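You operate a simulated robot arm through the tools that you are given. There is no shell and no other tool.

You are at the controls of a simulated robot arm. One attempt, no reset.

TASK
Clear the fan cabinet's alarm: set the white, green and black dials to 2, then press Reset once.
Fine: the fan keeps running; leave the yellow and blue dials alone.

It is judged by the outcome, as a careful person would: the job done as asked, and still so three seconds after it is handed in. It fails if anything else is knocked over, pushed out of place, dropped, spilled or broken.

THE ROBOT
A 7-joint arm with a three-finger gripper, fixed in place. Base frame: the origin is at the foot of the arm, x ahead of it, y to its left, z up. Readings come in mm, rad, newtons and seconds.
Its first joint turns from -2.897 to 2.897 rad. Payload 2.69 kg.
The TCP is the grasp point between the finger pads, 30 mm short of the fingertips. In the tool frame z runs along the fingers and y along their closing line. The gripper opens to 128 mm. The gripper's body begins 117 mm behind the TCP.
Orientation is told as [roll, pitch, yaw] about the base's x, y, z axes, in that order, counted from this pose: with the fingers straight down and closing along the base's y, the tool's x points along the base's -x, its y along +y and its z along -z.

THE INTERFACE
- The arm moves only by the tool nudge_tool. Its argument "series" is a list of rows, each an object of numbers (a shift or turn left out is 0, a gripper value left out holds the last): "dx", "dy", "dz": the shift along the tool's x, y, z in units of 400 mm (1.0 is 400 mm); "ax", "ay", "az": the turn, a rotation vector about the tool's x, y, z in units of 90 degrees (1.0 is 90 degrees); "gripper": the finger opening in mm, from 0 to 128. In form: [{"dx": .., "dy": .., "dz": .., "ax": .., "ay": .., "az": .., "gripper": ..}, ...]. A call has 1 to 20 rows; each row is the pose to reach, as a shift and turn from the pose commanded when the call began, along the tool's axes at that moment. A call with a number of a shift or a turn outside -1 to 1 is refused whole. Each row takes 0.2 s and may step no farther than 50 mm and 0.15 rad from the row before; otherwise, or with a gripper value out of range, the whole call is refused. Where a pose cannot be reached the arm comes as near as it can. A force on the tool above 90 N (or 10 N above the force at the start of the call, whichever is more), or a blocked arm, ends the call early, and 0.2 s more pass. Each finger halts on what it meets, pressing with about 42 N; the grip force reading is that of the motor and also rises with nothing between the fingers. The clock runs only during rows and for 0.2 s after the last one: add rows that repeat a pose to give the fingers time. It gives the time, the measured TCP pose, the force on the tool (base axes), the opening and the grip force at its end, in the units of the frame above (readings bear some noise), with the torque about the TCP (base axes, N m) and any sound that the robot's microphone picked up.
- Cameras (640 x 400 px; columns grow to the right, rows downward): "scene" is fixed at [399.6, -649.3, 1574.2]; the picture's right is [1.00, -0.09, 0.00], its down [-0.05, -0.55, -0.83] and it looks along [0.08, 0.83, -0.56] (base axes); focal length 362 px, centre (320, 200). "wrist" rides on the gripper at [58, 54, -131] in the tool frame; the picture's right is [-0.68, 0.74, 0.00], its down [-0.62, -0.57, -0.55] and it looks along [-0.40, -0.37, 0.84] (tool axes); focal length 234 px, centre (320, 200). There is no depth. A picture from a camera that has moved, and an enlarged one, comes with that camera's place and axes in the base frame and with its lens. The place of the scene camera against the robot may be out by one fixed shift of up to 18 mm in any direction.
- get_image(camera): a new picture of that camera. It takes no simulated time.
- move_column(by): slides the trunk up (or, below 0, down) by that many mm; the arm rides with it, the base frame stays. It gives what a move gives, with no picture.
- close_up(camera, box): a new picture of the part [left, top, right, bottom] of that camera's present view, enlarged. It takes no simulated time.
- sign_off(): hands the job in; it is judged then, once.

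Nothing tells you positions but the pictures and the camera data. Unless the task says otherwise, let go and move clear before handing in.

The tools are called as name(argument=value, ...) on one line, values as JSON. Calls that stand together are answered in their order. nudge_tool: Moves the arm, as the interface text tells. Its arguments: {"type":"object","properties":{"series":{"type":"array"}},"required":["series"]} The other tools are called the same way: move_column (by) slides the trunk up or down; get_image (camera) takes a picture; close_up (camera, box) takes an enlarged picture of a part of a camera's view; sign_off () hands the job in.

At the start:

```text
t: 0.0
tool_pos: [458.0, 498.8, 1130.3]
tcp_rot: [0.001, 0.0, -0.001]
ft_force: [0.6, -0.2, 0.4]
wrist_torque: [-0.03, 0.02, 0.01]
gripper_width: 128.0
grip_force: 0.0
trunk travel left (down, up): [-150.0, 200.0]
```

scene: 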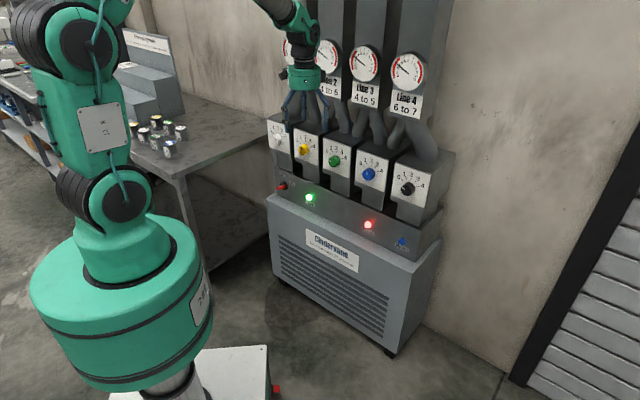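
wrist: 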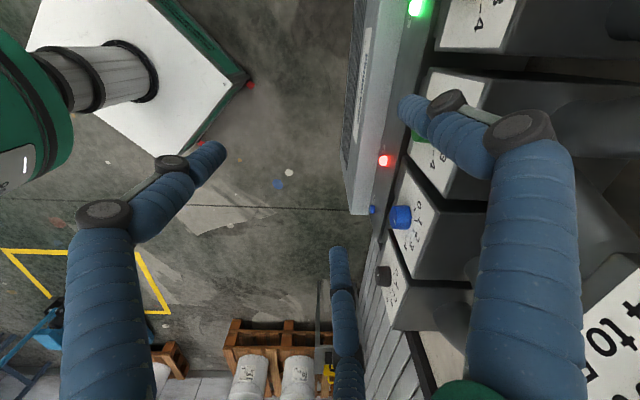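

I see a fan cabinet with five dials (white, yellow, green, blue, black) on sloped boxes, a row of small buttons and lamps below, and gauges above. I'll look closer before moving.

close_up(camera="scene", box=[260, 110, 460, 235])

close_up(camera="scene", box=[260, 170, 360, 232])

close_up(camera="scene", box=[340, 190, 440, 252])

close_up(camera="scene", box=[260, 20, 460, 145])

close_up(camera="wrist", box=[340, 0, 540, 125])

close_up(camera="wrist", box=[340, 90, 500, 340])

```text
3.20 times, centred on (360, 172) of scene
camera zoom: at [399.6, -649.3, 1574.2], right [1.0, -0.09, 0.0], down [-0.05, -0.55, -0.83], along [0.08, 0.83, -0.56], focal length 1158 px, centre (192, 288)
```

zoom: 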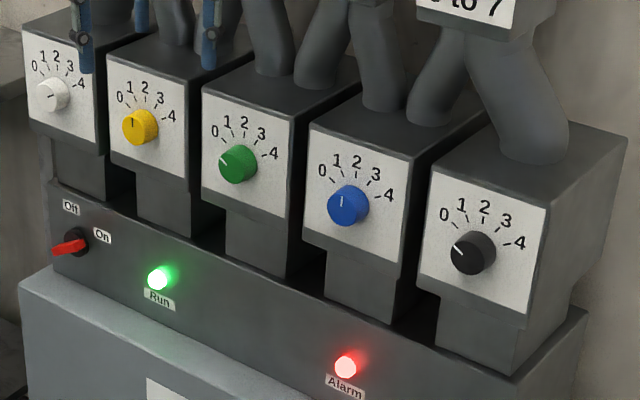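

```text
6.40 times, centred on (310, 201) of scene
camera zoom: at [399.6, -649.3, 1574.2], right [1.0, -0.09, 0.0], down [-0.05, -0.55, -0.83], along [0.08, 0.83, -0.56], focal length 2317 px, centre (384, 194)
```

zoom: 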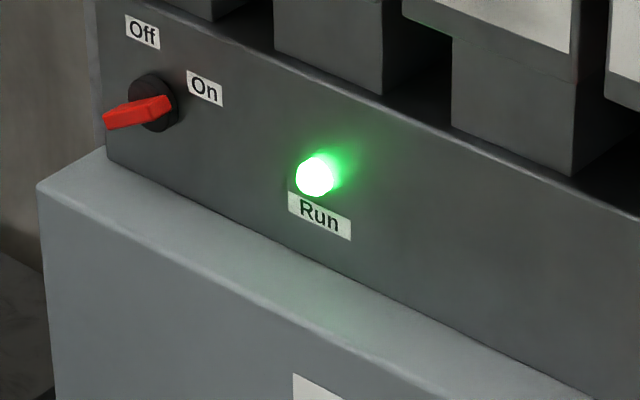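

```text
6.40 times, centred on (390, 221) of scene
camera zoom: at [399.6, -649.3, 1574.2], right [1.0, -0.09, 0.0], down [-0.05, -0.55, -0.83], along [0.08, 0.83, -0.56], focal length 2317 px, centre (-128, 66)
```

zoom: 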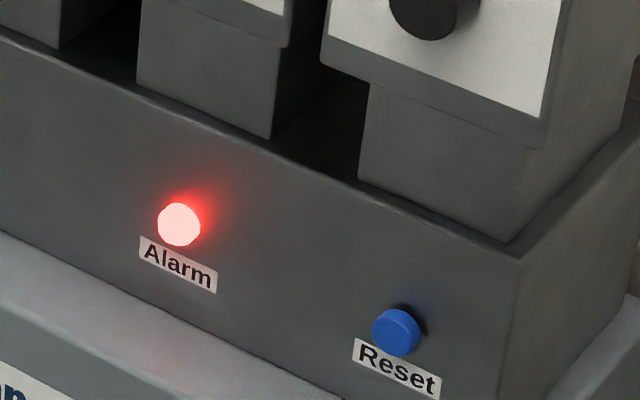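

```text
3.20 times, centred on (360, 82) of scene
camera zoom: at [399.6, -649.3, 1574.2], right [1.0, -0.09, 0.0], down [-0.05, -0.55, -0.83], along [0.08, 0.83, -0.56], focal length 1158 px, centre (192, 576)
```

zoom: 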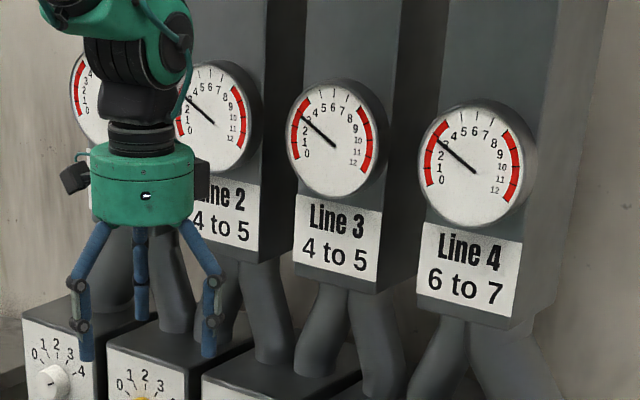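

```text
3.20 times, centred on (440, 62) of wrist
camera zoom: at [399.2, 554.4, 1262.6], right [0.68, 0.74, 0.0], down [0.62, -0.57, 0.55], along [0.4, -0.37, -0.84], focal length 749 px, centre (-64, 640)
```

zoom: 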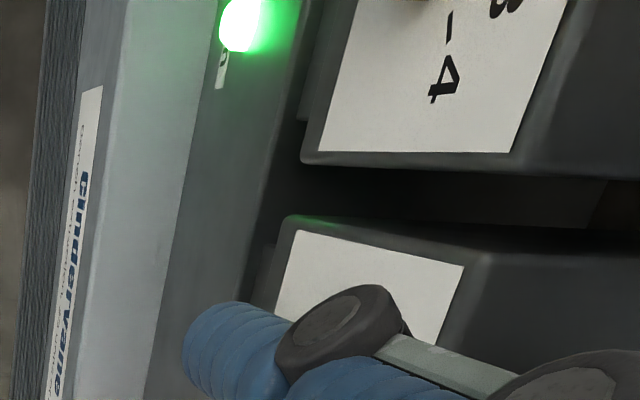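

```text
1.60 times, centred on (420, 215) of wrist
camera zoom: at [399.2, 554.4, 1262.6], right [0.68, 0.74, 0.0], down [0.62, -0.57, 0.55], along [0.4, -0.37, -0.84], focal length 375 px, centre (160, 176)
```

zoom: 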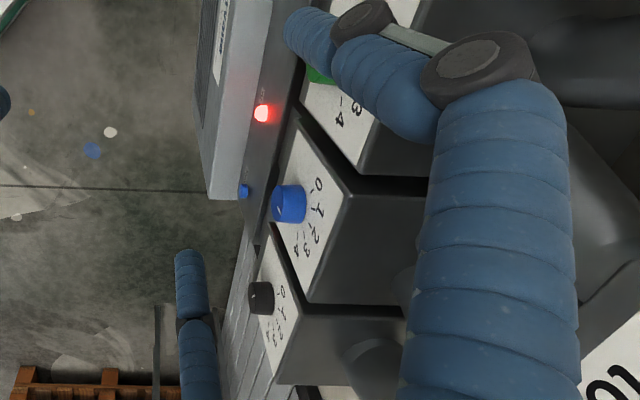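

The cabinet appears to face the robot at about 45°. The dials sit around z≈918, roughly from white (350,830) to black (800,373), with Reset near (815,388,668). The hand looks like it has three visible fingers, so I'll check how they close in free air first.

nudge_tool(series=[{"gripper": 40}, {"gripper": 40}, {"gripper": 40}, {"gripper": 40}])

get_image(camera="wrist")

close_up(camera="scene", box=[260, 0, 360, 150])

```text
t: 1.0
tool_pos: [457.3, 499.5, 1131.0]
tcp_rot: [0.0, 0.0, -0.001]
ft_force: [-0.1, -0.4, 0.6]
wrist_torque: [0.0, 0.03, 0.04]
gripper_width: 39.5
grip_force: 0.0
trunk travel left (down, up): [-150.0, 200.0]
```

```text
taken
camera wrist: at [399.2, 554.4, 1262.6], right [0.68, 0.74, 0.0], down [0.62, -0.57, 0.55], along [0.4, -0.37, -0.84], focal length 234 px, centre (320, 200)
```

wrist: 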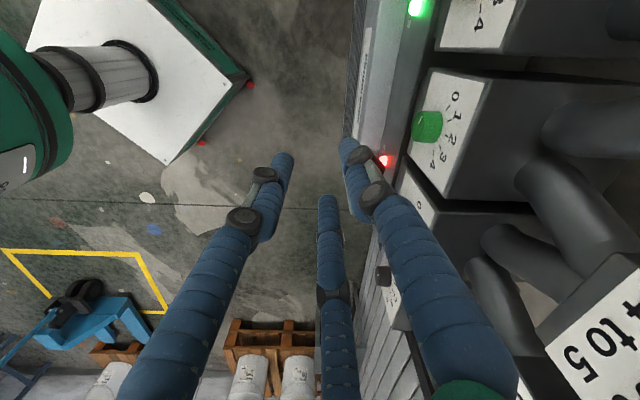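

```text
2.67 times, centred on (310, 75) of scene
camera zoom: at [399.6, -649.3, 1574.2], right [1.0, -0.09, 0.0], down [-0.05, -0.55, -0.83], along [0.08, 0.83, -0.56], focal length 965 px, centre (347, 533)
```

zoom: 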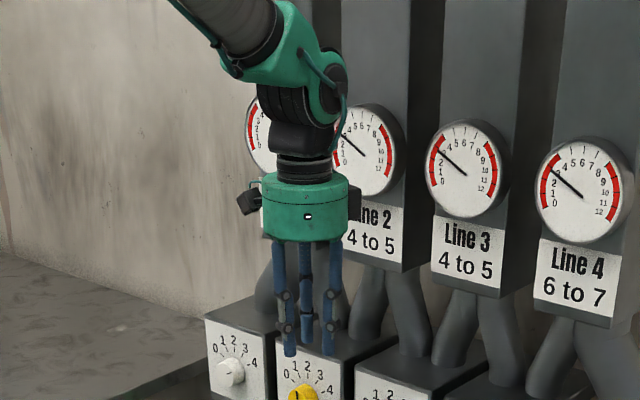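

The hand has three fingers closing concentrically about the tool axis, which should suit a round knob. I'll turn the hand 45° to face the panel and back off a little, then tip it to horizontal.

nudge_tool(series=[{"dx": 0.0125, "dy": -0.0125, "az": -0.0834, "gripper": 70}, {"dx": 0.025, "dy": -0.025, "az": -0.1667}, {"dx": 0.0375, "dy": -0.0375, "az": -0.25}, {"dx": 0.05, "dy": -0.05, "az": -0.3333}, {"dx": 0.0625, "dy": -0.0625, "az": -0.4167}, {"dx": 0.075, "dy": -0.075, "az": -0.5}, {"dx": 0.075, "dy": -0.075, "az": -0.5}])

get_image(camera="wrist")

```text
t: 2.6
tool_pos: [426.8, 470.3, 1131.7]
tcp_rot: [-0.001, 0.0, 0.788]
ft_force: [0.2, -0.1, -0.1]
wrist_torque: [-0.02, 0.0, -0.03]
gripper_width: 70.1
grip_force: 0.0
trunk travel left (down, up): [-150.0, 200.0]
```

```text
taken
camera wrist: at [348.1, 467.1, 1262.5], right [-0.04, 1.0, 0.0], down [0.84, 0.04, 0.55], along [0.55, 0.02, -0.84], focal length 234 px, centre (320, 200)
```

wrist: 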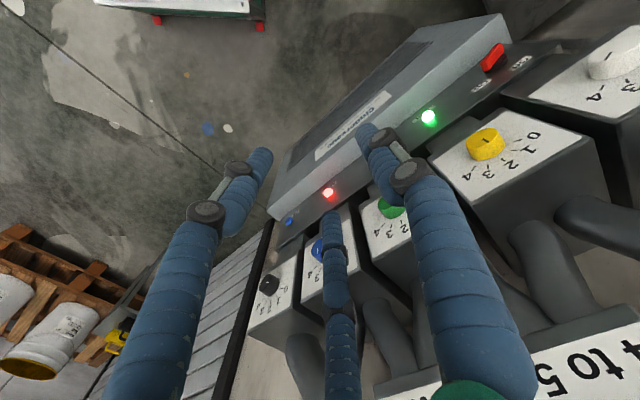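

The dial positions agree from this view too, with the dial row at about 45° and z≈918. Next I'll tip the tool to horizontal in place.

nudge_tool(series=[{"ay": -0.0834}, {"ay": -0.1667}, {"ay": -0.25}, {"ay": -0.3333}, {"ay": -0.4167}, {"ay": -0.5}, {"ay": -0.5834}, {"ay": -0.6667}, {"ay": -0.75}, {"ay": -0.8334}, {"ay": -0.9167}, {"ay": -1.0}, {"ay": -1.0}])

get_image(camera="wrist")

get_image(camera="scene")

```text
t: 5.4
tool_pos: [409.3, 480.2, 1130.5]
tcp_rot: [1.494, -1.564, -0.726]
ft_force: [-0.2, -0.1, -0.2]
wrist_torque: [0.04, -0.02, -0.01]
gripper_width: 70.1
grip_force: 0.1
out of reach, approached as far as the arm can: row 8, 9, 11, 12, 13
trunk travel left (down, up): [-150.0, 200.0]
```

```text
taken
camera wrist: at [278.2, 429.8, 1072.4], right [-0.51, 0.53, 0.68], down [0.0, -0.79, 0.61], along [0.86, 0.31, 0.4], focal length 234 px, centre (320, 200)
```

wrist: 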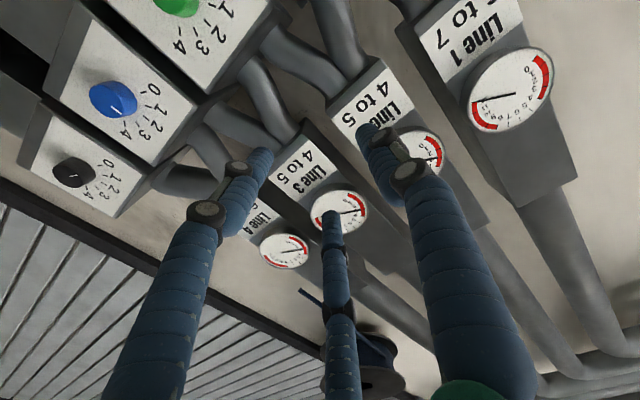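

```text
taken
```

scene: 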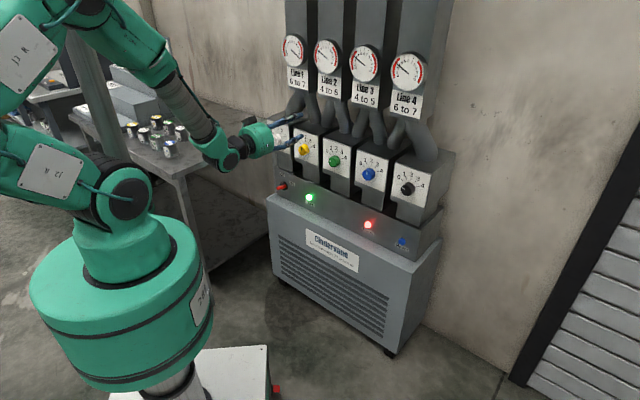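

The tool is nearly horizontal, though the arm is just short of its reach limit at this height. I'll lower the hand toward dial level.

nudge_tool(series=[{"dx": 0.1}, {"dx": 0.2}, {"dx": 0.3}, {"dx": 0.4}, {"dx": 0.5}, {"dx": 0.5}])

get_image(camera="wrist")

get_image(camera="scene")

```text
t: 6.8
tool_pos: [407.4, 506.4, 949.4]
tcp_rot: [-1.425, -1.48, 2.195]
ft_force: [0.4, 0.3, -0.7]
wrist_torque: [0.02, -0.02, 0.0]
gripper_width: 70.0
grip_force: 0.0
out of reach, approached as far as the arm can: row 1, 2, 3, 4, 5, 6
trunk travel left (down, up): [-150.0, 200.0]
```

```text
taken
camera wrist: at [281.0, 449.5, 888.3], right [-0.55, 0.57, 0.61], down [-0.03, -0.74, 0.67], along [0.84, 0.35, 0.42], focal length 234 px, centre (320, 200)
```

wrist: 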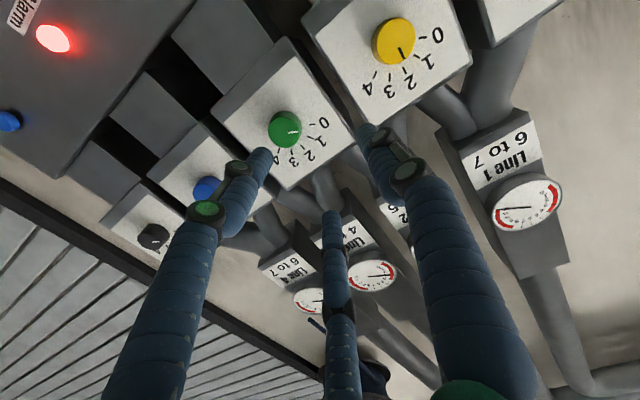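

```text
taken
```

scene: 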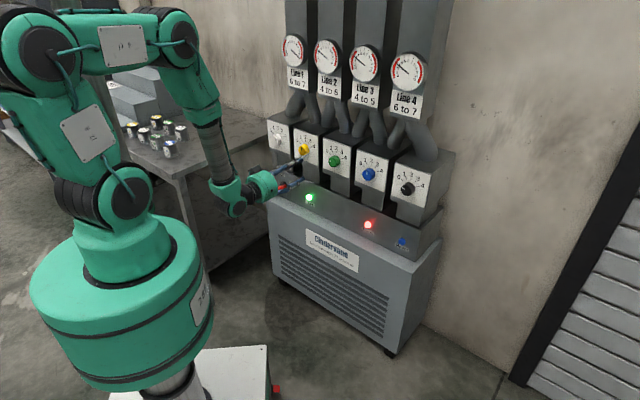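

The arm's wrist bend is limited with the elbow this high. Lowering the trunk should flatten the forearm and suit both the dials and the lower Reset, and the space below the hand looks free.

move_column(by=-60)

get_image(camera="scene")

get_image(camera="wrist")

```text
t: 7.8
tool_pos: [408.4, 505.5, 890.5]
tcp_rot: [-1.433, -1.483, 2.204]
ft_force: [-0.4, -0.5, -0.8]
wrist_torque: [-0.01, 0.02, 0.01]
gripper_width: 70.0
grip_force: 0.0
trunk travel left (down, up): [-90.0, 260.0]
```

```text
taken
```

scene: 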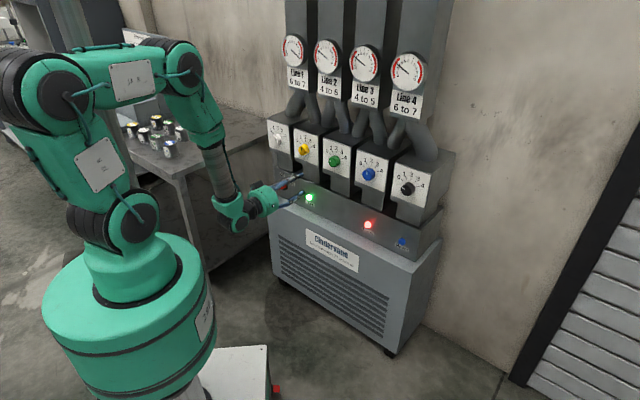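

```text
taken
camera wrist: at [280.8, 449.1, 829.2], right [-0.55, 0.57, 0.61], down [-0.03, -0.74, 0.67], along [0.84, 0.35, 0.42], focal length 234 px, centre (320, 200)
```

wrist: 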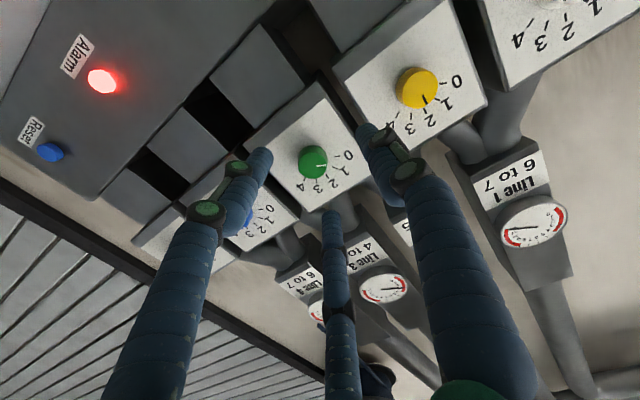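

That went cleanly, so I'll take the trunk the rest of the way down.

move_column(by=-90)

get_image(camera="wrist")

```text
t: 9.1
tool_pos: [408.6, 504.7, 799.9]
tcp_rot: [-1.43, -1.483, 2.202]
ft_force: [-0.1, -0.3, -0.3]
wrist_torque: [0.01, -0.01, -0.01]
gripper_width: 69.7
grip_force: 0.1
trunk travel left (down, up): [0.0, 350.0]
```

```text
taken
camera wrist: at [280.8, 449.1, 739.2], right [-0.55, 0.57, 0.61], down [-0.03, -0.74, 0.67], along [0.84, 0.35, 0.42], focal length 234 px, centre (320, 200)
```

wrist: 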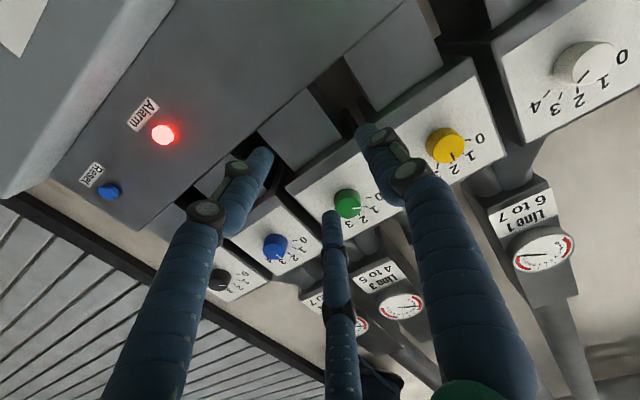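

The knob fronts triangulate well: white ≈(343,825), yellow ≈(457,713), green ≈(572,601), blue ≈(684,488), black ≈(803,376), all at z≈926, and Reset ≈(816,392,673). I'll move up to a standoff in front of the green dial.

nudge_tool(series=[{"dx": -0.061, "dy": -0.029, "dz": 0.031}, {"dx": -0.123, "dy": -0.058, "dz": 0.062}, {"dx": -0.184, "dy": -0.087, "dz": 0.093}, {"dx": -0.246, "dy": -0.116, "dz": 0.124}, {"dx": -0.308, "dy": -0.144, "dz": 0.155}, {"dx": -0.308, "dy": -0.144, "dz": 0.155}])

get_image(camera="wrist")

get_image(camera="scene")

```text
t: 10.4
tool_pos: [452.0, 528.9, 905.4]
tcp_rot: [-1.4, -1.481, 2.147]
ft_force: [-0.1, -0.3, 0.6]
wrist_torque: [-0.03, 0.04, 0.04]
gripper_width: 70.1
grip_force: 0.0
out of reach, approached as far as the arm can: row 1, 2, 3, 4, 5, 6
trunk travel left (down, up): [0.0, 350.0]
```

```text
taken
camera wrist: at [322.3, 475.6, 843.7], right [-0.53, 0.59, 0.61], down [-0.05, -0.74, 0.67], along [0.85, 0.33, 0.42], focal length 234 px, centre (320, 200)
```

wrist: 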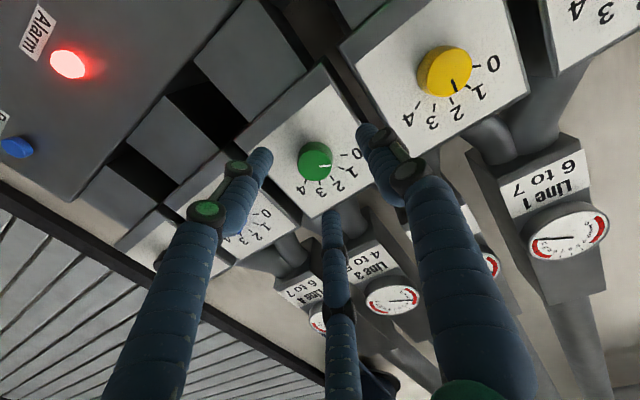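

```text
taken
```

scene: 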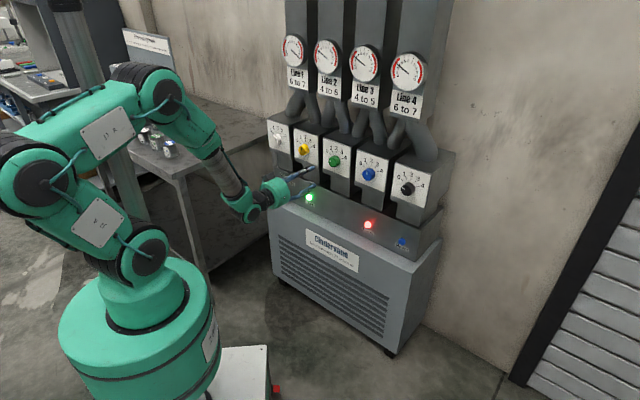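

The arm is still short of the commanded spot, so I'll check with a null row what pose it is holding as commanded.

nudge_tool(series=[{"dx": 0.0}, {"dx": 0.0}])

```text
t: 11.1
tool_pos: [452.6, 529.7, 903.2]
tcp_rot: [-1.396, -1.481, 2.146]
ft_force: [-0.1, -0.4, 0.1]
wrist_torque: [-0.01, 0.0, 0.01]
gripper_width: 70.1
grip_force: 0.0
trunk travel left (down, up): [0.0, 350.0]
```

The commanded pose resets to the reached pose at each call, which is good to know. I'll try moving straight toward the panel while correcting to the right and leveling, in small steps.

nudge_tool(series=[{"dz": 0.05, "dy": -0.02}, {"dz": 0.1, "dy": -0.04}, {"dz": 0.1, "dy": -0.04}])

```text
t: 11.8
tool_pos: [452.9, 529.7, 904.5]
tcp_rot: [-1.397, -1.48, 2.144]
ft_force: [0.2, -0.2, -0.7]
wrist_torque: [-0.01, -0.02, -0.01]
gripper_width: 70.0
grip_force: 0.1
out of reach, approached as far as the arm can: row 1, 2, 3
trunk travel left (down, up): [0.0, 350.0]
```

The arm did not move, so some joint limit or posture is blocking it. I'll look at the arm's posture before choosing another way in.

close_up(camera="scene", box=[0, 40, 340, 252])

close_up(camera="scene", box=[180, 140, 340, 240])

get_image(camera="scene")

```text
1.88 times, centred on (170, 146) of scene
camera zoom: at [399.6, -649.3, 1574.2], right [1.0, -0.09, 0.0], down [-0.05, -0.55, -0.83], along [0.08, 0.83, -0.56], focal length 681 px, centre (602, 302)
```

zoom: 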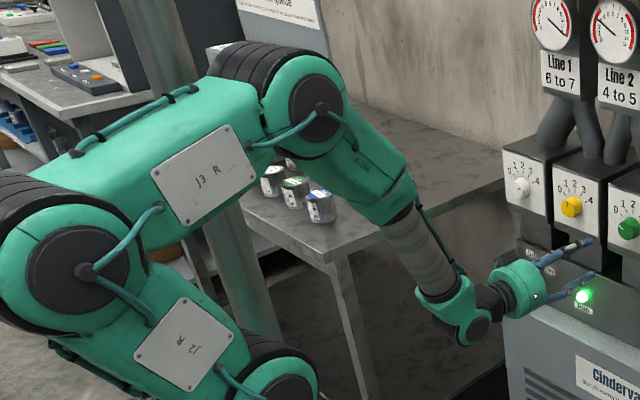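

```text
4.00 times, centred on (260, 190) of scene
camera zoom: at [399.6, -649.3, 1574.2], right [1.0, -0.09, 0.0], down [-0.05, -0.55, -0.83], along [0.08, 0.83, -0.56], focal length 1448 px, centre (560, 240)
```

zoom: 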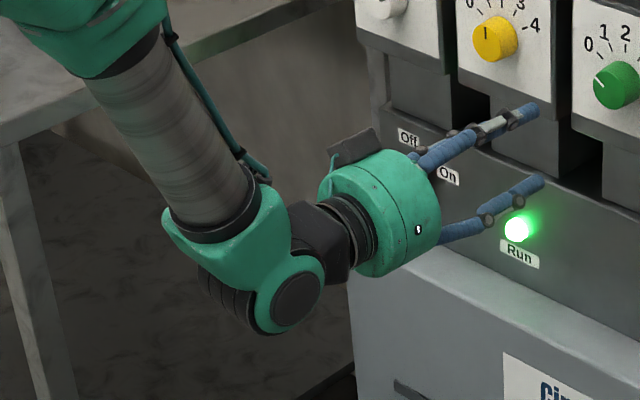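

```text
taken
```

scene: 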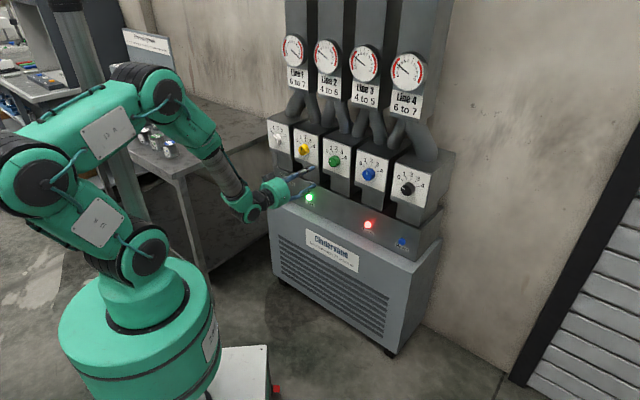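

The arm has stacked pitch joints with the forearm steep, so the wrist bend is at its limit. I'll relax the hand to about 25° nose-down, then move forward so the arm stretches and can level out nearer the panel.

nudge_tool(series=[{"ax": -0.0075, "ay": 0.07, "az": 0.014}, {"ax": -0.015, "ay": 0.139, "az": 0.0285}, {"ax": -0.0225, "ay": 0.208, "az": 0.043}, {"ax": -0.03, "ay": 0.278, "az": 0.057}, {"ax": -0.03, "ay": 0.278, "az": 0.057}])

get_image(camera="wrist")

```text
t: 13.1
tool_pos: [450.9, 529.4, 904.9]
tcp_rot: [0.022, -1.118, 0.778]
ft_force: [0.0, -0.7, -0.4]
wrist_torque: [0.01, 0.01, 0.02]
gripper_width: 69.9
grip_force: 0.0
out of reach, approached as far as the arm can: row 1
trunk travel left (down, up): [0.0, 350.0]
```

```text
taken
camera wrist: at [312.9, 465.3, 909.0], right [-0.32, 0.72, 0.62], down [0.25, -0.56, 0.79], along [0.91, 0.41, -0.01], focal length 234 px, centre (320, 200)
```

wrist: 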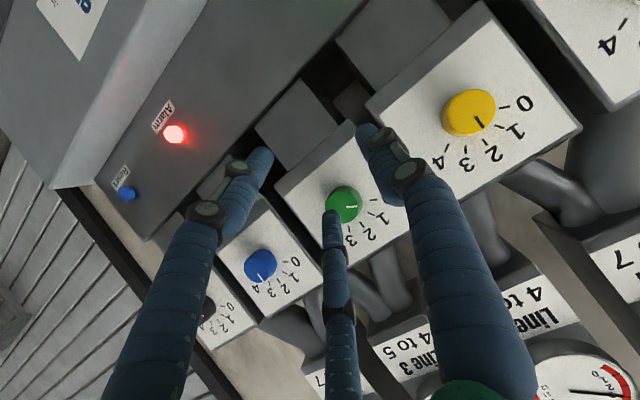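

The nose-down pose was reached cleanly, so I'll go forward to a standoff in front of green.

nudge_tool(series=[{"dx": -0.044, "dy": -0.025, "dz": 0.034}, {"dx": -0.089, "dy": -0.05, "dz": 0.068}, {"dx": -0.133, "dy": -0.0755, "dz": 0.102}, {"dx": -0.133, "dy": -0.0755, "dz": 0.102}])

get_image(camera="scene")

```text
t: 14.1
tool_pos: [510.8, 556.0, 934.2]
tcp_rot: [0.009, -1.117, 0.781]
ft_force: [0.2, 0.1, 0.4]
wrist_torque: [0.02, 0.02, 0.01]
gripper_width: 70.1
grip_force: 0.1
out of reach, approached as far as the arm can: row 3, 4
trunk travel left (down, up): [0.0, 350.0]
```

```text
taken
```

scene: 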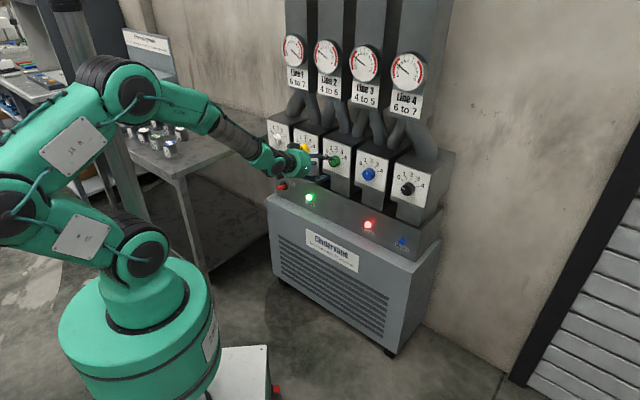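

The forearm is much flatter now. I'll pitch up to level about the TCP in small steps.

nudge_tool(series=[{"ay": -0.072}, {"ay": -0.145}, {"ay": -0.217}, {"ay": -0.289}, {"ay": -0.289}])

get_image(camera="scene")

get_image(camera="wrist")

```text
t: 15.2
tool_pos: [481.9, 576.8, 940.9]
tcp_rot: [1.48, -1.559, -0.727]
ft_force: [0.1, 0.0, 0.0]
wrist_torque: [0.0, 0.04, 0.02]
gripper_width: 70.0
grip_force: 0.1
out of reach, approached as far as the arm can: row 1, 2, 3, 4, 5
trunk travel left (down, up): [0.0, 350.0]
```

```text
taken
```

scene: 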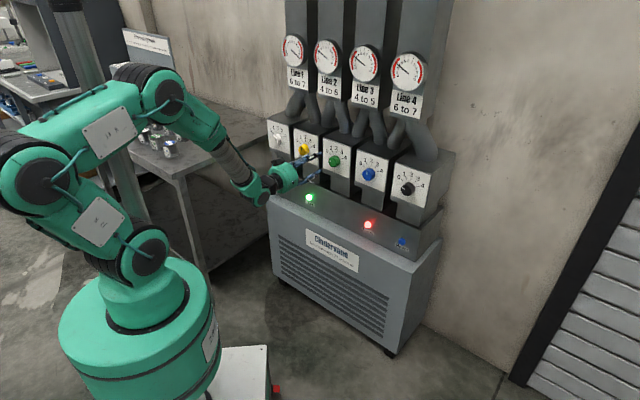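

```text
taken
camera wrist: at [349.7, 527.8, 882.2], right [-0.5, 0.53, 0.68], down [-0.01, -0.79, 0.61], along [0.87, 0.3, 0.4], focal length 234 px, centre (320, 200)
```

wrist: 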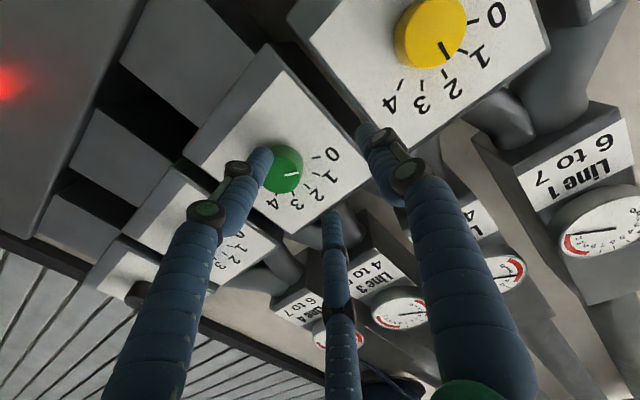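

Position slides left whenever the tool is level, with a small roll error. That suggests the last joint (tool roll) is at its limit, so I'll roll the hand negative and shift back in front of green to test it.

nudge_tool(series=[{"az": -0.09}, {"az": -0.18}, {"az": -0.27, "dy": -0.022, "dx": 0.007}, {"az": -0.36, "dy": -0.044, "dx": 0.014}, {"az": -0.45, "dy": -0.066, "dx": 0.021}, {"az": -0.54, "dy": -0.0885, "dx": 0.0275, "dz": 0.014}, {"az": -0.54, "dy": -0.0885, "dx": 0.0275, "dz": 0.014}])

get_image(camera="scene")

get_image(camera="wrist")

```text
t: 16.9
tool_pos: [482.7, 578.2, 932.4]
tcp_rot: [-1.566, -0.729, 2.323]
ft_force: [0.1, 0.4, -0.2]
wrist_torque: [-0.03, -0.01, 0.05]
gripper_width: 70.1
grip_force: 0.0
out of reach, approached as far as the arm can: row 1, 2, 3, 4, 5, 6, 7
trunk travel left (down, up): [0.0, 350.0]
```

```text
taken
```

scene: 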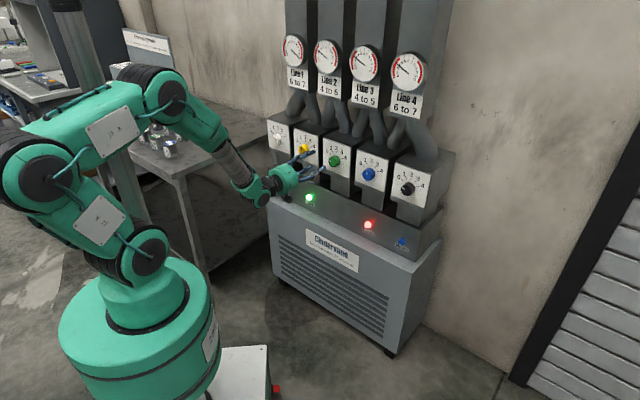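

```text
taken
camera wrist: at [392.3, 483.7, 853.7], right [-0.68, 0.72, -0.1], down [-0.45, -0.31, 0.83], along [0.57, 0.61, 0.54], focal length 234 px, centre (320, 200)
```

wrist: 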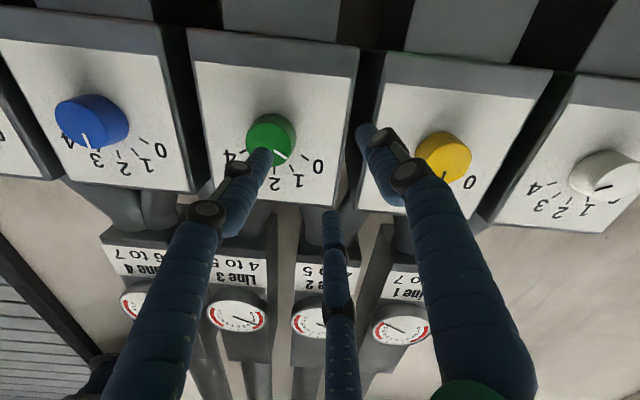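

Roll moved freely but the sideways limit stayed. The hand seems unable to sit within about 11° of the arm's plane when level, so for green I'd use a yaw of about 40°, and white should be fine at 45°. I'll read the dials closely from here.

close_up(camera="wrist", box=[200, 80, 360, 180])

close_up(camera="wrist", box=[480, 110, 640, 210])

close_up(camera="scene", box=[385, 165, 433, 195])

close_up(camera="scene", box=[264, 115, 344, 165])

close_up(camera="wrist", box=[20, 60, 200, 172])

```text
4.00 times, centred on (280, 130) of wrist
camera zoom: at [392.3, 483.7, 853.7], right [-0.68, 0.72, -0.1], down [-0.45, -0.31, 0.83], along [0.57, 0.61, 0.54], focal length 937 px, centre (480, 480)
```

zoom: 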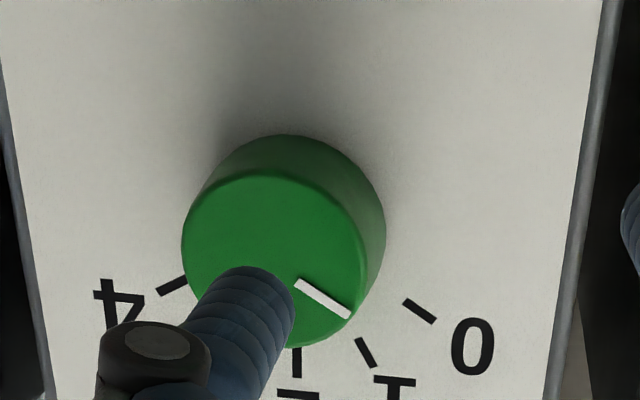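

```text
4.00 times, centred on (560, 160) of wrist
camera zoom: at [392.3, 483.7, 853.7], right [-0.68, 0.72, -0.1], down [-0.45, -0.31, 0.83], along [0.57, 0.61, 0.54], focal length 937 px, centre (-640, 360)
```

zoom: 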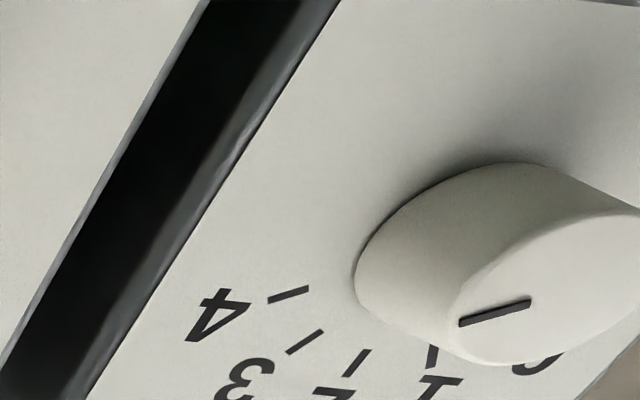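

```text
13.33 times, centred on (409, 180) of scene
camera zoom: at [399.6, -649.3, 1574.2], right [1.0, -0.09, 0.0], down [-0.05, -0.55, -0.83], along [0.08, 0.83, -0.56], focal length 4826 px, centre (-867, 467)
```

zoom: 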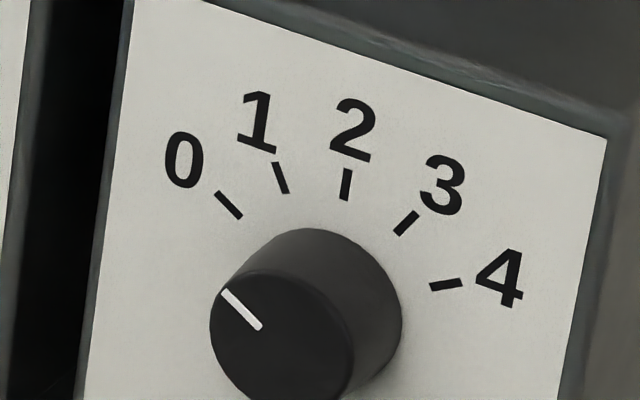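

```text
8.00 times, centred on (304, 140) of scene
camera zoom: at [399.6, -649.3, 1574.2], right [1.0, -0.09, 0.0], down [-0.05, -0.55, -0.83], along [0.08, 0.83, -0.56], focal length 2896 px, centre (448, 680)
```

zoom: 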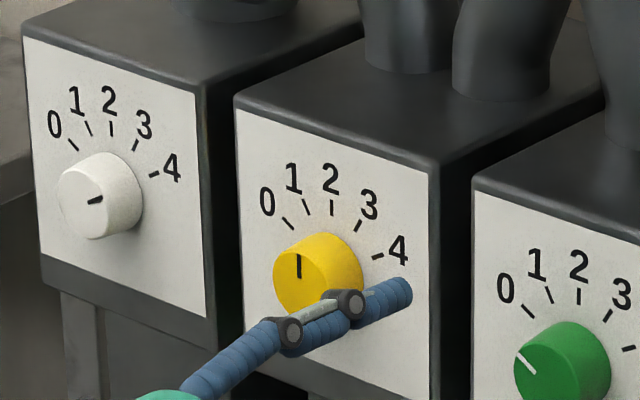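

```text
3.56 times, centred on (110, 116) of wrist
camera zoom: at [392.3, 483.7, 853.7], right [-0.68, 0.72, -0.1], down [-0.45, -0.31, 0.83], along [0.57, 0.61, 0.54], focal length 833 px, centre (1067, 499)
```

zoom: 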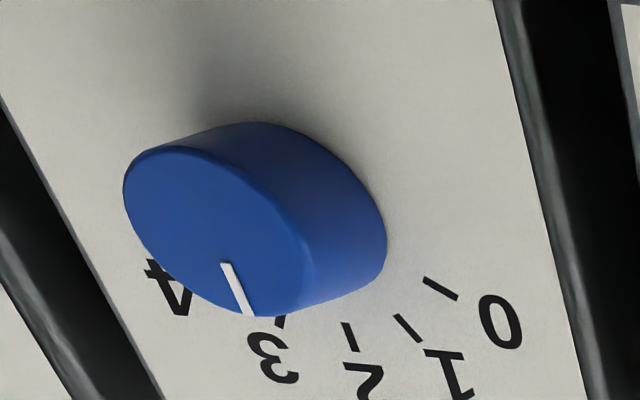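

Green and black point to 0 and white points to 4, with ticks about 30° apart. So green and black need about +60° (clockwise) and white needs about −60°. I'll move to a pregrasp in front of green at a yaw of about 40°.

nudge_tool(series=[{"ax": 0.008, "ay": 0.009, "dx": 0.028, "dy": -0.022, "dz": 0.0}, {"ax": 0.016, "ay": 0.018, "dx": 0.056, "dy": -0.044, "dz": 0.0}, {"ax": 0.0243, "ay": 0.0275, "dx": 0.083, "dy": -0.066, "dz": 0.025}, {"ax": 0.0243, "ay": 0.0275, "dx": 0.083, "dy": -0.066, "dz": 0.049}, {"ax": 0.0243, "ay": 0.0275, "dx": 0.083, "dy": -0.066, "dz": 0.049}])

get_image(camera="wrist")

```text
t: 18.1
tool_pos: [513.4, 573.6, 932.5]
tcp_rot: [-1.572, -0.731, 2.288]
ft_force: [-0.3, 0.6, 0.6]
wrist_torque: [0.02, -0.01, 0.01]
gripper_width: 69.9
grip_force: 0.0
out of reach, approached as far as the arm can: row 1, 2, 3, 4, 5
trunk travel left (down, up): [0.0, 350.0]
```

```text
taken
camera wrist: at [419.8, 483.5, 852.6], right [-0.65, 0.75, -0.1], down [-0.47, -0.3, 0.83], along [0.59, 0.59, 0.55], focal length 234 px, centre (320, 200)
```

wrist: 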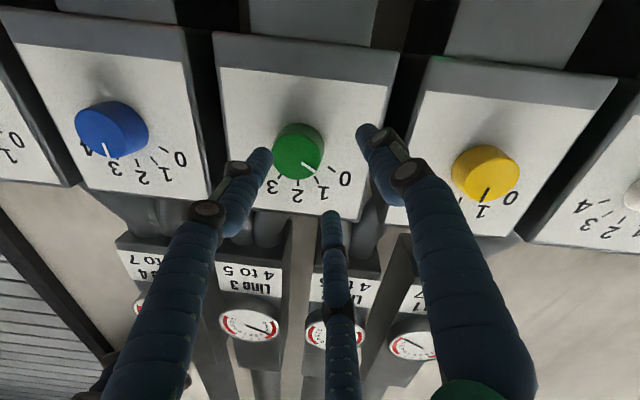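

Still limited, but it is close. I'll use a yaw of 39°, which should be feasible all the way in (about 6° off the dial axis), and re-aim the tool axis at the green knob.

nudge_tool(series=[{"ax": 0.0162, "ay": 0.0183, "dx": 0.016, "dy": -0.012, "dz": 0.0023}, {"ax": 0.0162, "ay": 0.0183, "dx": 0.0327, "dy": -0.0239, "dz": 0.0046}, {"ax": 0.0162, "ay": 0.0183, "dx": 0.0327, "dy": -0.0239, "dz": 0.0046}])

get_image(camera="wrist")

```text
t: 18.9
tool_pos: [524.4, 564.2, 929.9]
tcp_rot: [-1.572, -0.732, 2.268]
ft_force: [0.6, 0.2, 0.8]
wrist_torque: [0.05, 0.01, 0.04]
gripper_width: 69.7
grip_force: 0.1
trunk travel left (down, up): [0.0, 350.0]
```

```text
taken
camera wrist: at [429.7, 475.0, 850.8], right [-0.64, 0.76, -0.1], down [-0.47, -0.29, 0.83], along [0.61, 0.58, 0.55], focal length 234 px, centre (320, 200)
```

wrist: 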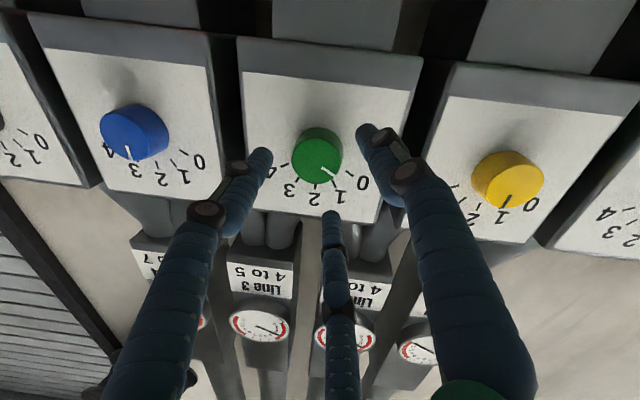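

No limit hit this time, and the knob sits exactly on the tool axis. I'll roll the hand further negative to leave room for the +60° turn.

nudge_tool(series=[{"az": -0.09}, {"az": -0.18}, {"az": -0.27}, {"az": -0.36}, {"az": -0.36}])

get_image(camera="wrist")

```text
t: 20.1
tool_pos: [525.8, 564.0, 930.3]
tcp_rot: [-1.572, -0.165, 2.267]
ft_force: [0.2, 0.5, -0.3]
wrist_torque: [0.02, 0.0, 0.0]
gripper_width: 70.0
grip_force: 0.0
trunk travel left (down, up): [0.0, 350.0]
```

```text
taken
camera wrist: at [456.0, 443.6, 867.4], right [-0.5, 0.6, -0.62], down [-0.75, 0.04, 0.66], along [0.42, 0.8, 0.43], focal length 234 px, centre (320, 200)
```

wrist: 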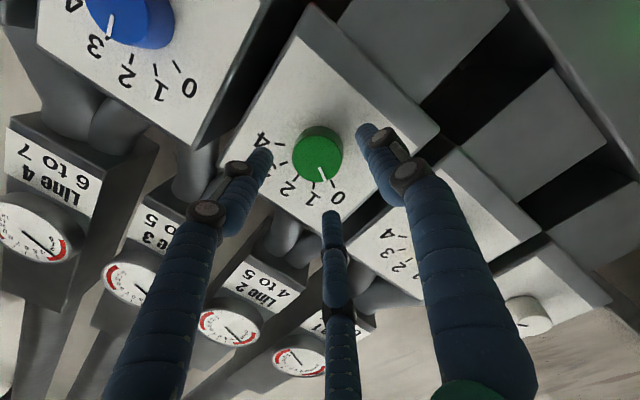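

The knob is centred on the axis. I'll advance slowly, 40 mm first.

nudge_tool(series=[{"dz": 0.025}, {"dz": 0.05}, {"dz": 0.075}, {"dz": 0.1}, {"dz": 0.1}])

get_image(camera="wrist")

close_up(camera="scene", box=[264, 115, 400, 200])

```text
t: 21.2
tool_pos: [551.9, 588.8, 929.0]
tcp_rot: [-1.572, -0.164, 2.261]
ft_force: [-0.3, 0.6, -0.3]
wrist_torque: [0.01, -0.01, 0.0]
gripper_width: 70.0
grip_force: 0.1
out of reach, approached as far as the arm can: row 4, 5
trunk travel left (down, up): [0.0, 350.0]
```

```text
taken
camera wrist: at [481.8, 468.6, 865.9], right [-0.5, 0.61, -0.61], down [-0.75, 0.05, 0.66], along [0.43, 0.79, 0.43], focal length 234 px, centre (320, 200)
```

wrist: 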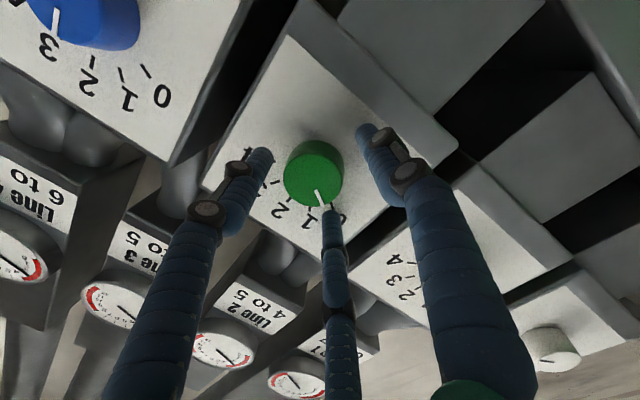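

```text
4.71 times, centred on (332, 158) of scene
camera zoom: at [399.6, -649.3, 1574.2], right [1.0, -0.09, 0.0], down [-0.05, -0.55, -0.83], along [0.08, 0.83, -0.56], focal length 1703 px, centre (264, 400)
```

zoom: 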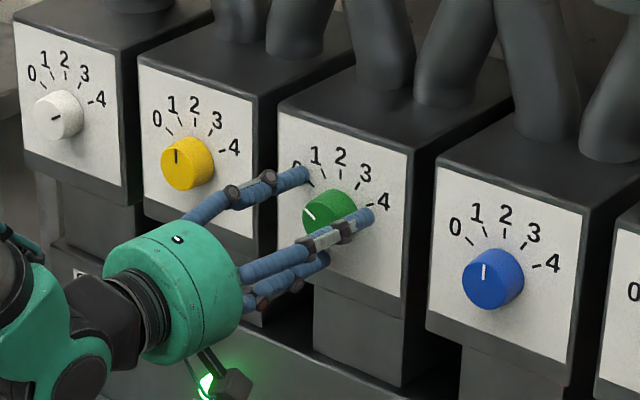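

It hit the limit slightly again at the end. I'll ease the yaw to about 37.5° while covering the last 10 mm, keeping the knob centred.

nudge_tool(series=[{"ay": 0.0218, "ax": 0.0037, "dx": 0.0037, "dy": -0.0055}, {"ay": 0.0218, "ax": 0.0037, "dx": 0.0037, "dy": -0.0055, "dz": 0.0134}, {"ay": 0.0218, "ax": 0.0037, "dx": 0.0037, "dy": -0.0055, "dz": 0.0267}, {"ay": 0.0218, "ax": 0.0037, "dx": 0.0037, "dy": -0.0055, "dz": 0.0267}])

get_image(camera="wrist")

close_up(camera="wrist", box=[240, 100, 400, 260])

close_up(camera="scene", box=[300, 140, 370, 184])

```text
t: 22.2
tool_pos: [548.6, 592.0, 936.8]
tcp_rot: [-1.585, -0.163, 2.252]
ft_force: [-117.0, -65.4, 44.3]
wrist_torque: [3.37, -1.96, 4.63]
gripper_width: 50.5
grip_force: 45.0
trunk travel left (down, up): [0.0, 350.0]
stopped in row 4: the force on the tool passed its limit at 109 N (the readings are from after the stop); the commanded pose is now the measured one
```

```text
taken
camera wrist: at [478.5, 474.6, 872.2], right [-0.49, 0.62, -0.62], down [-0.76, 0.05, 0.65], along [0.43, 0.78, 0.44], focal length 234 px, centre (320, 200)
```

wrist: 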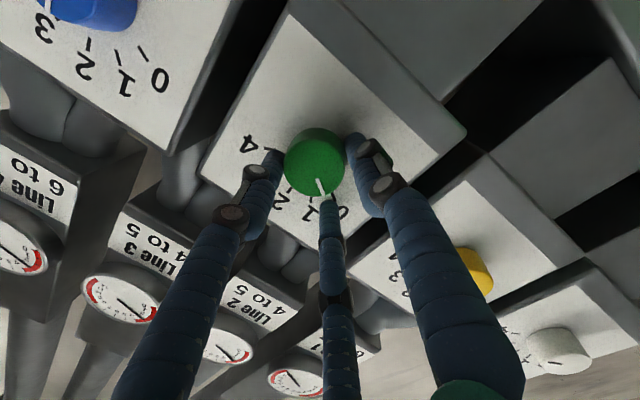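

```text
2.50 times, centred on (320, 180) of wrist
camera zoom: at [478.5, 474.6, 872.2], right [-0.49, 0.62, -0.62], down [-0.76, 0.05, 0.65], along [0.43, 0.78, 0.44], focal length 585 px, centre (320, 250)
```

zoom: 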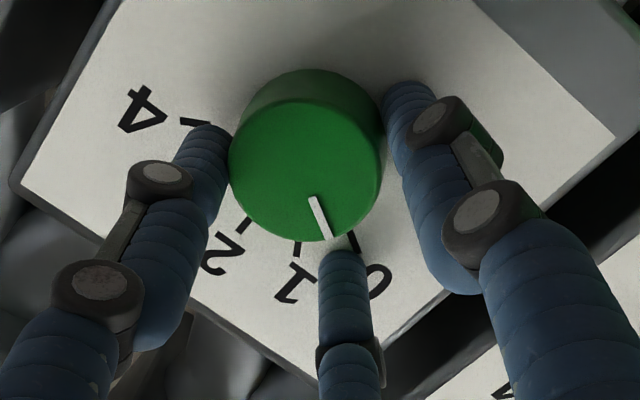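

```text
9.09 times, centred on (335, 162) of scene
camera zoom: at [399.6, -649.3, 1574.2], right [1.0, -0.09, 0.0], down [-0.05, -0.55, -0.83], along [0.08, 0.83, -0.56], focal length 3291 px, centre (184, 546)
```

zoom: 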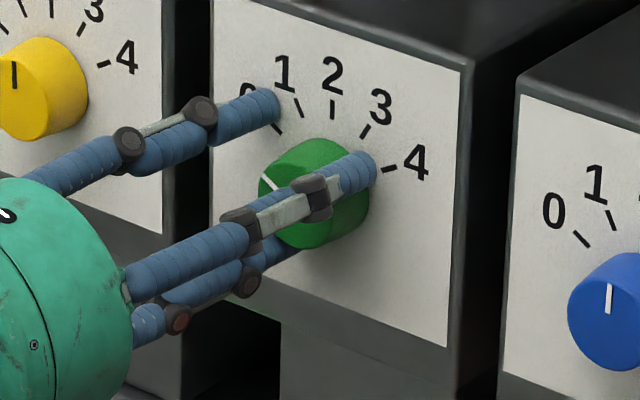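

The fingertips met the plate earlier than I estimated. The close views put the knob front nearer n≈819, with the plate around n≈842. I'll back off right away and check that nothing moved.

nudge_tool(series=[{"dz": -0.02}, {"dz": -0.04}, {"dz": -0.04}])

get_image(camera="wrist")

get_image(camera="scene")

close_up(camera="scene", box=[264, 115, 400, 200])

```text
t: 23.0
tool_pos: [546.3, 584.6, 927.1]
tcp_rot: [-1.57, -0.165, 2.245]
ft_force: [0.6, -0.5, 1.1]
wrist_torque: [-0.05, 0.01, 0.03]
gripper_width: 70.0
grip_force: 0.0
trunk travel left (down, up): [0.0, 350.0]
```

```text
taken
camera wrist: at [473.4, 465.7, 865.8], right [-0.49, 0.62, -0.62], down [-0.75, 0.06, 0.66], along [0.44, 0.78, 0.43], focal length 234 px, centre (320, 200)
```

wrist: 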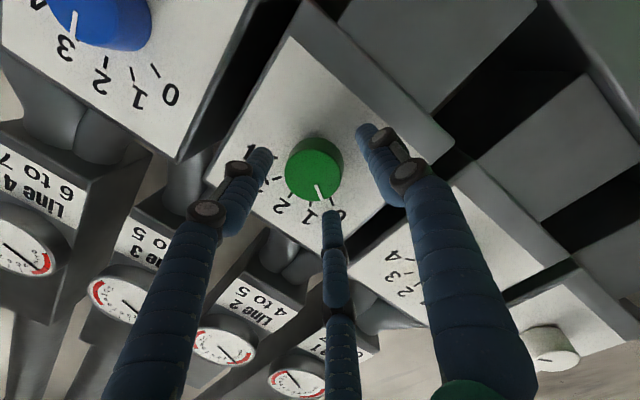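

```text
taken
```

scene: 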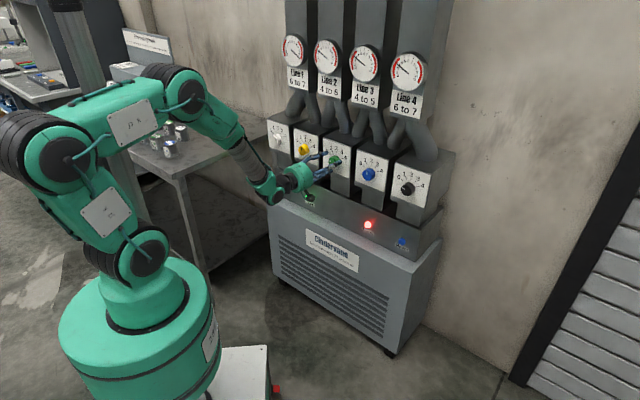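

```text
4.71 times, centred on (332, 158) of scene
camera zoom: at [399.6, -649.3, 1574.2], right [1.0, -0.09, 0.0], down [-0.05, -0.55, -0.83], along [0.08, 0.83, -0.56], focal length 1703 px, centre (264, 400)
```

zoom: 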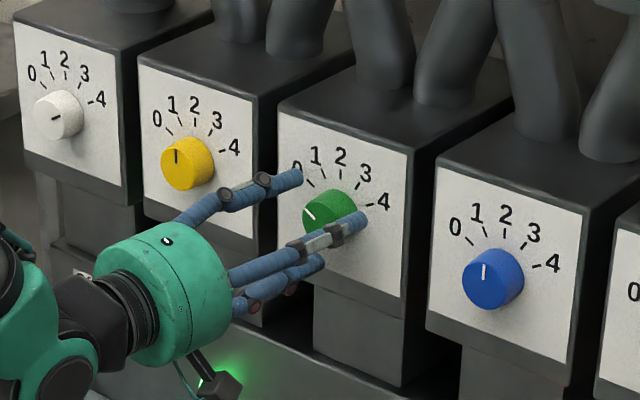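

Nothing moved, and green still reads 0. The fingertips already overlap the knob, so I'll measure how well it's centred.

close_up(camera="wrist", box=[240, 100, 400, 260])

close_up(camera="scene", box=[300, 140, 370, 184])

```text
2.50 times, centred on (320, 180) of wrist
camera zoom: at [473.4, 465.7, 865.8], right [-0.49, 0.62, -0.62], down [-0.75, 0.06, 0.66], along [0.44, 0.78, 0.43], focal length 585 px, centre (320, 250)
```

zoom: 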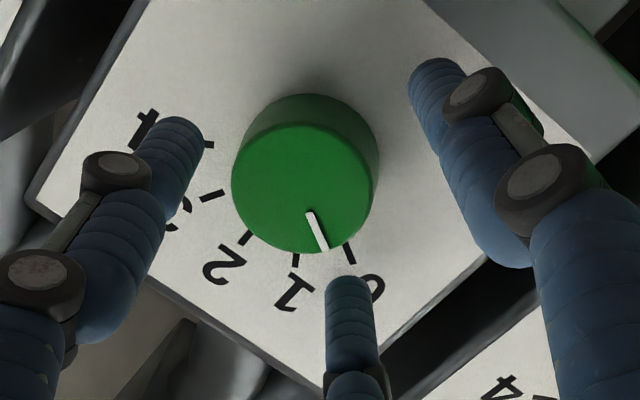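

```text
9.09 times, centred on (335, 162) of scene
camera zoom: at [399.6, -649.3, 1574.2], right [1.0, -0.09, 0.0], down [-0.05, -0.55, -0.83], along [0.08, 0.83, -0.56], focal length 3291 px, centre (184, 546)
```

zoom: 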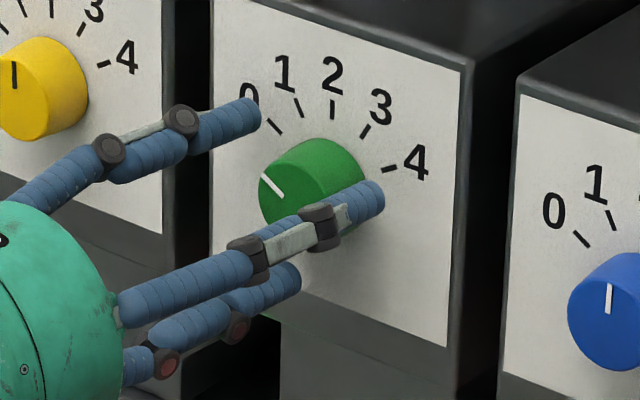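

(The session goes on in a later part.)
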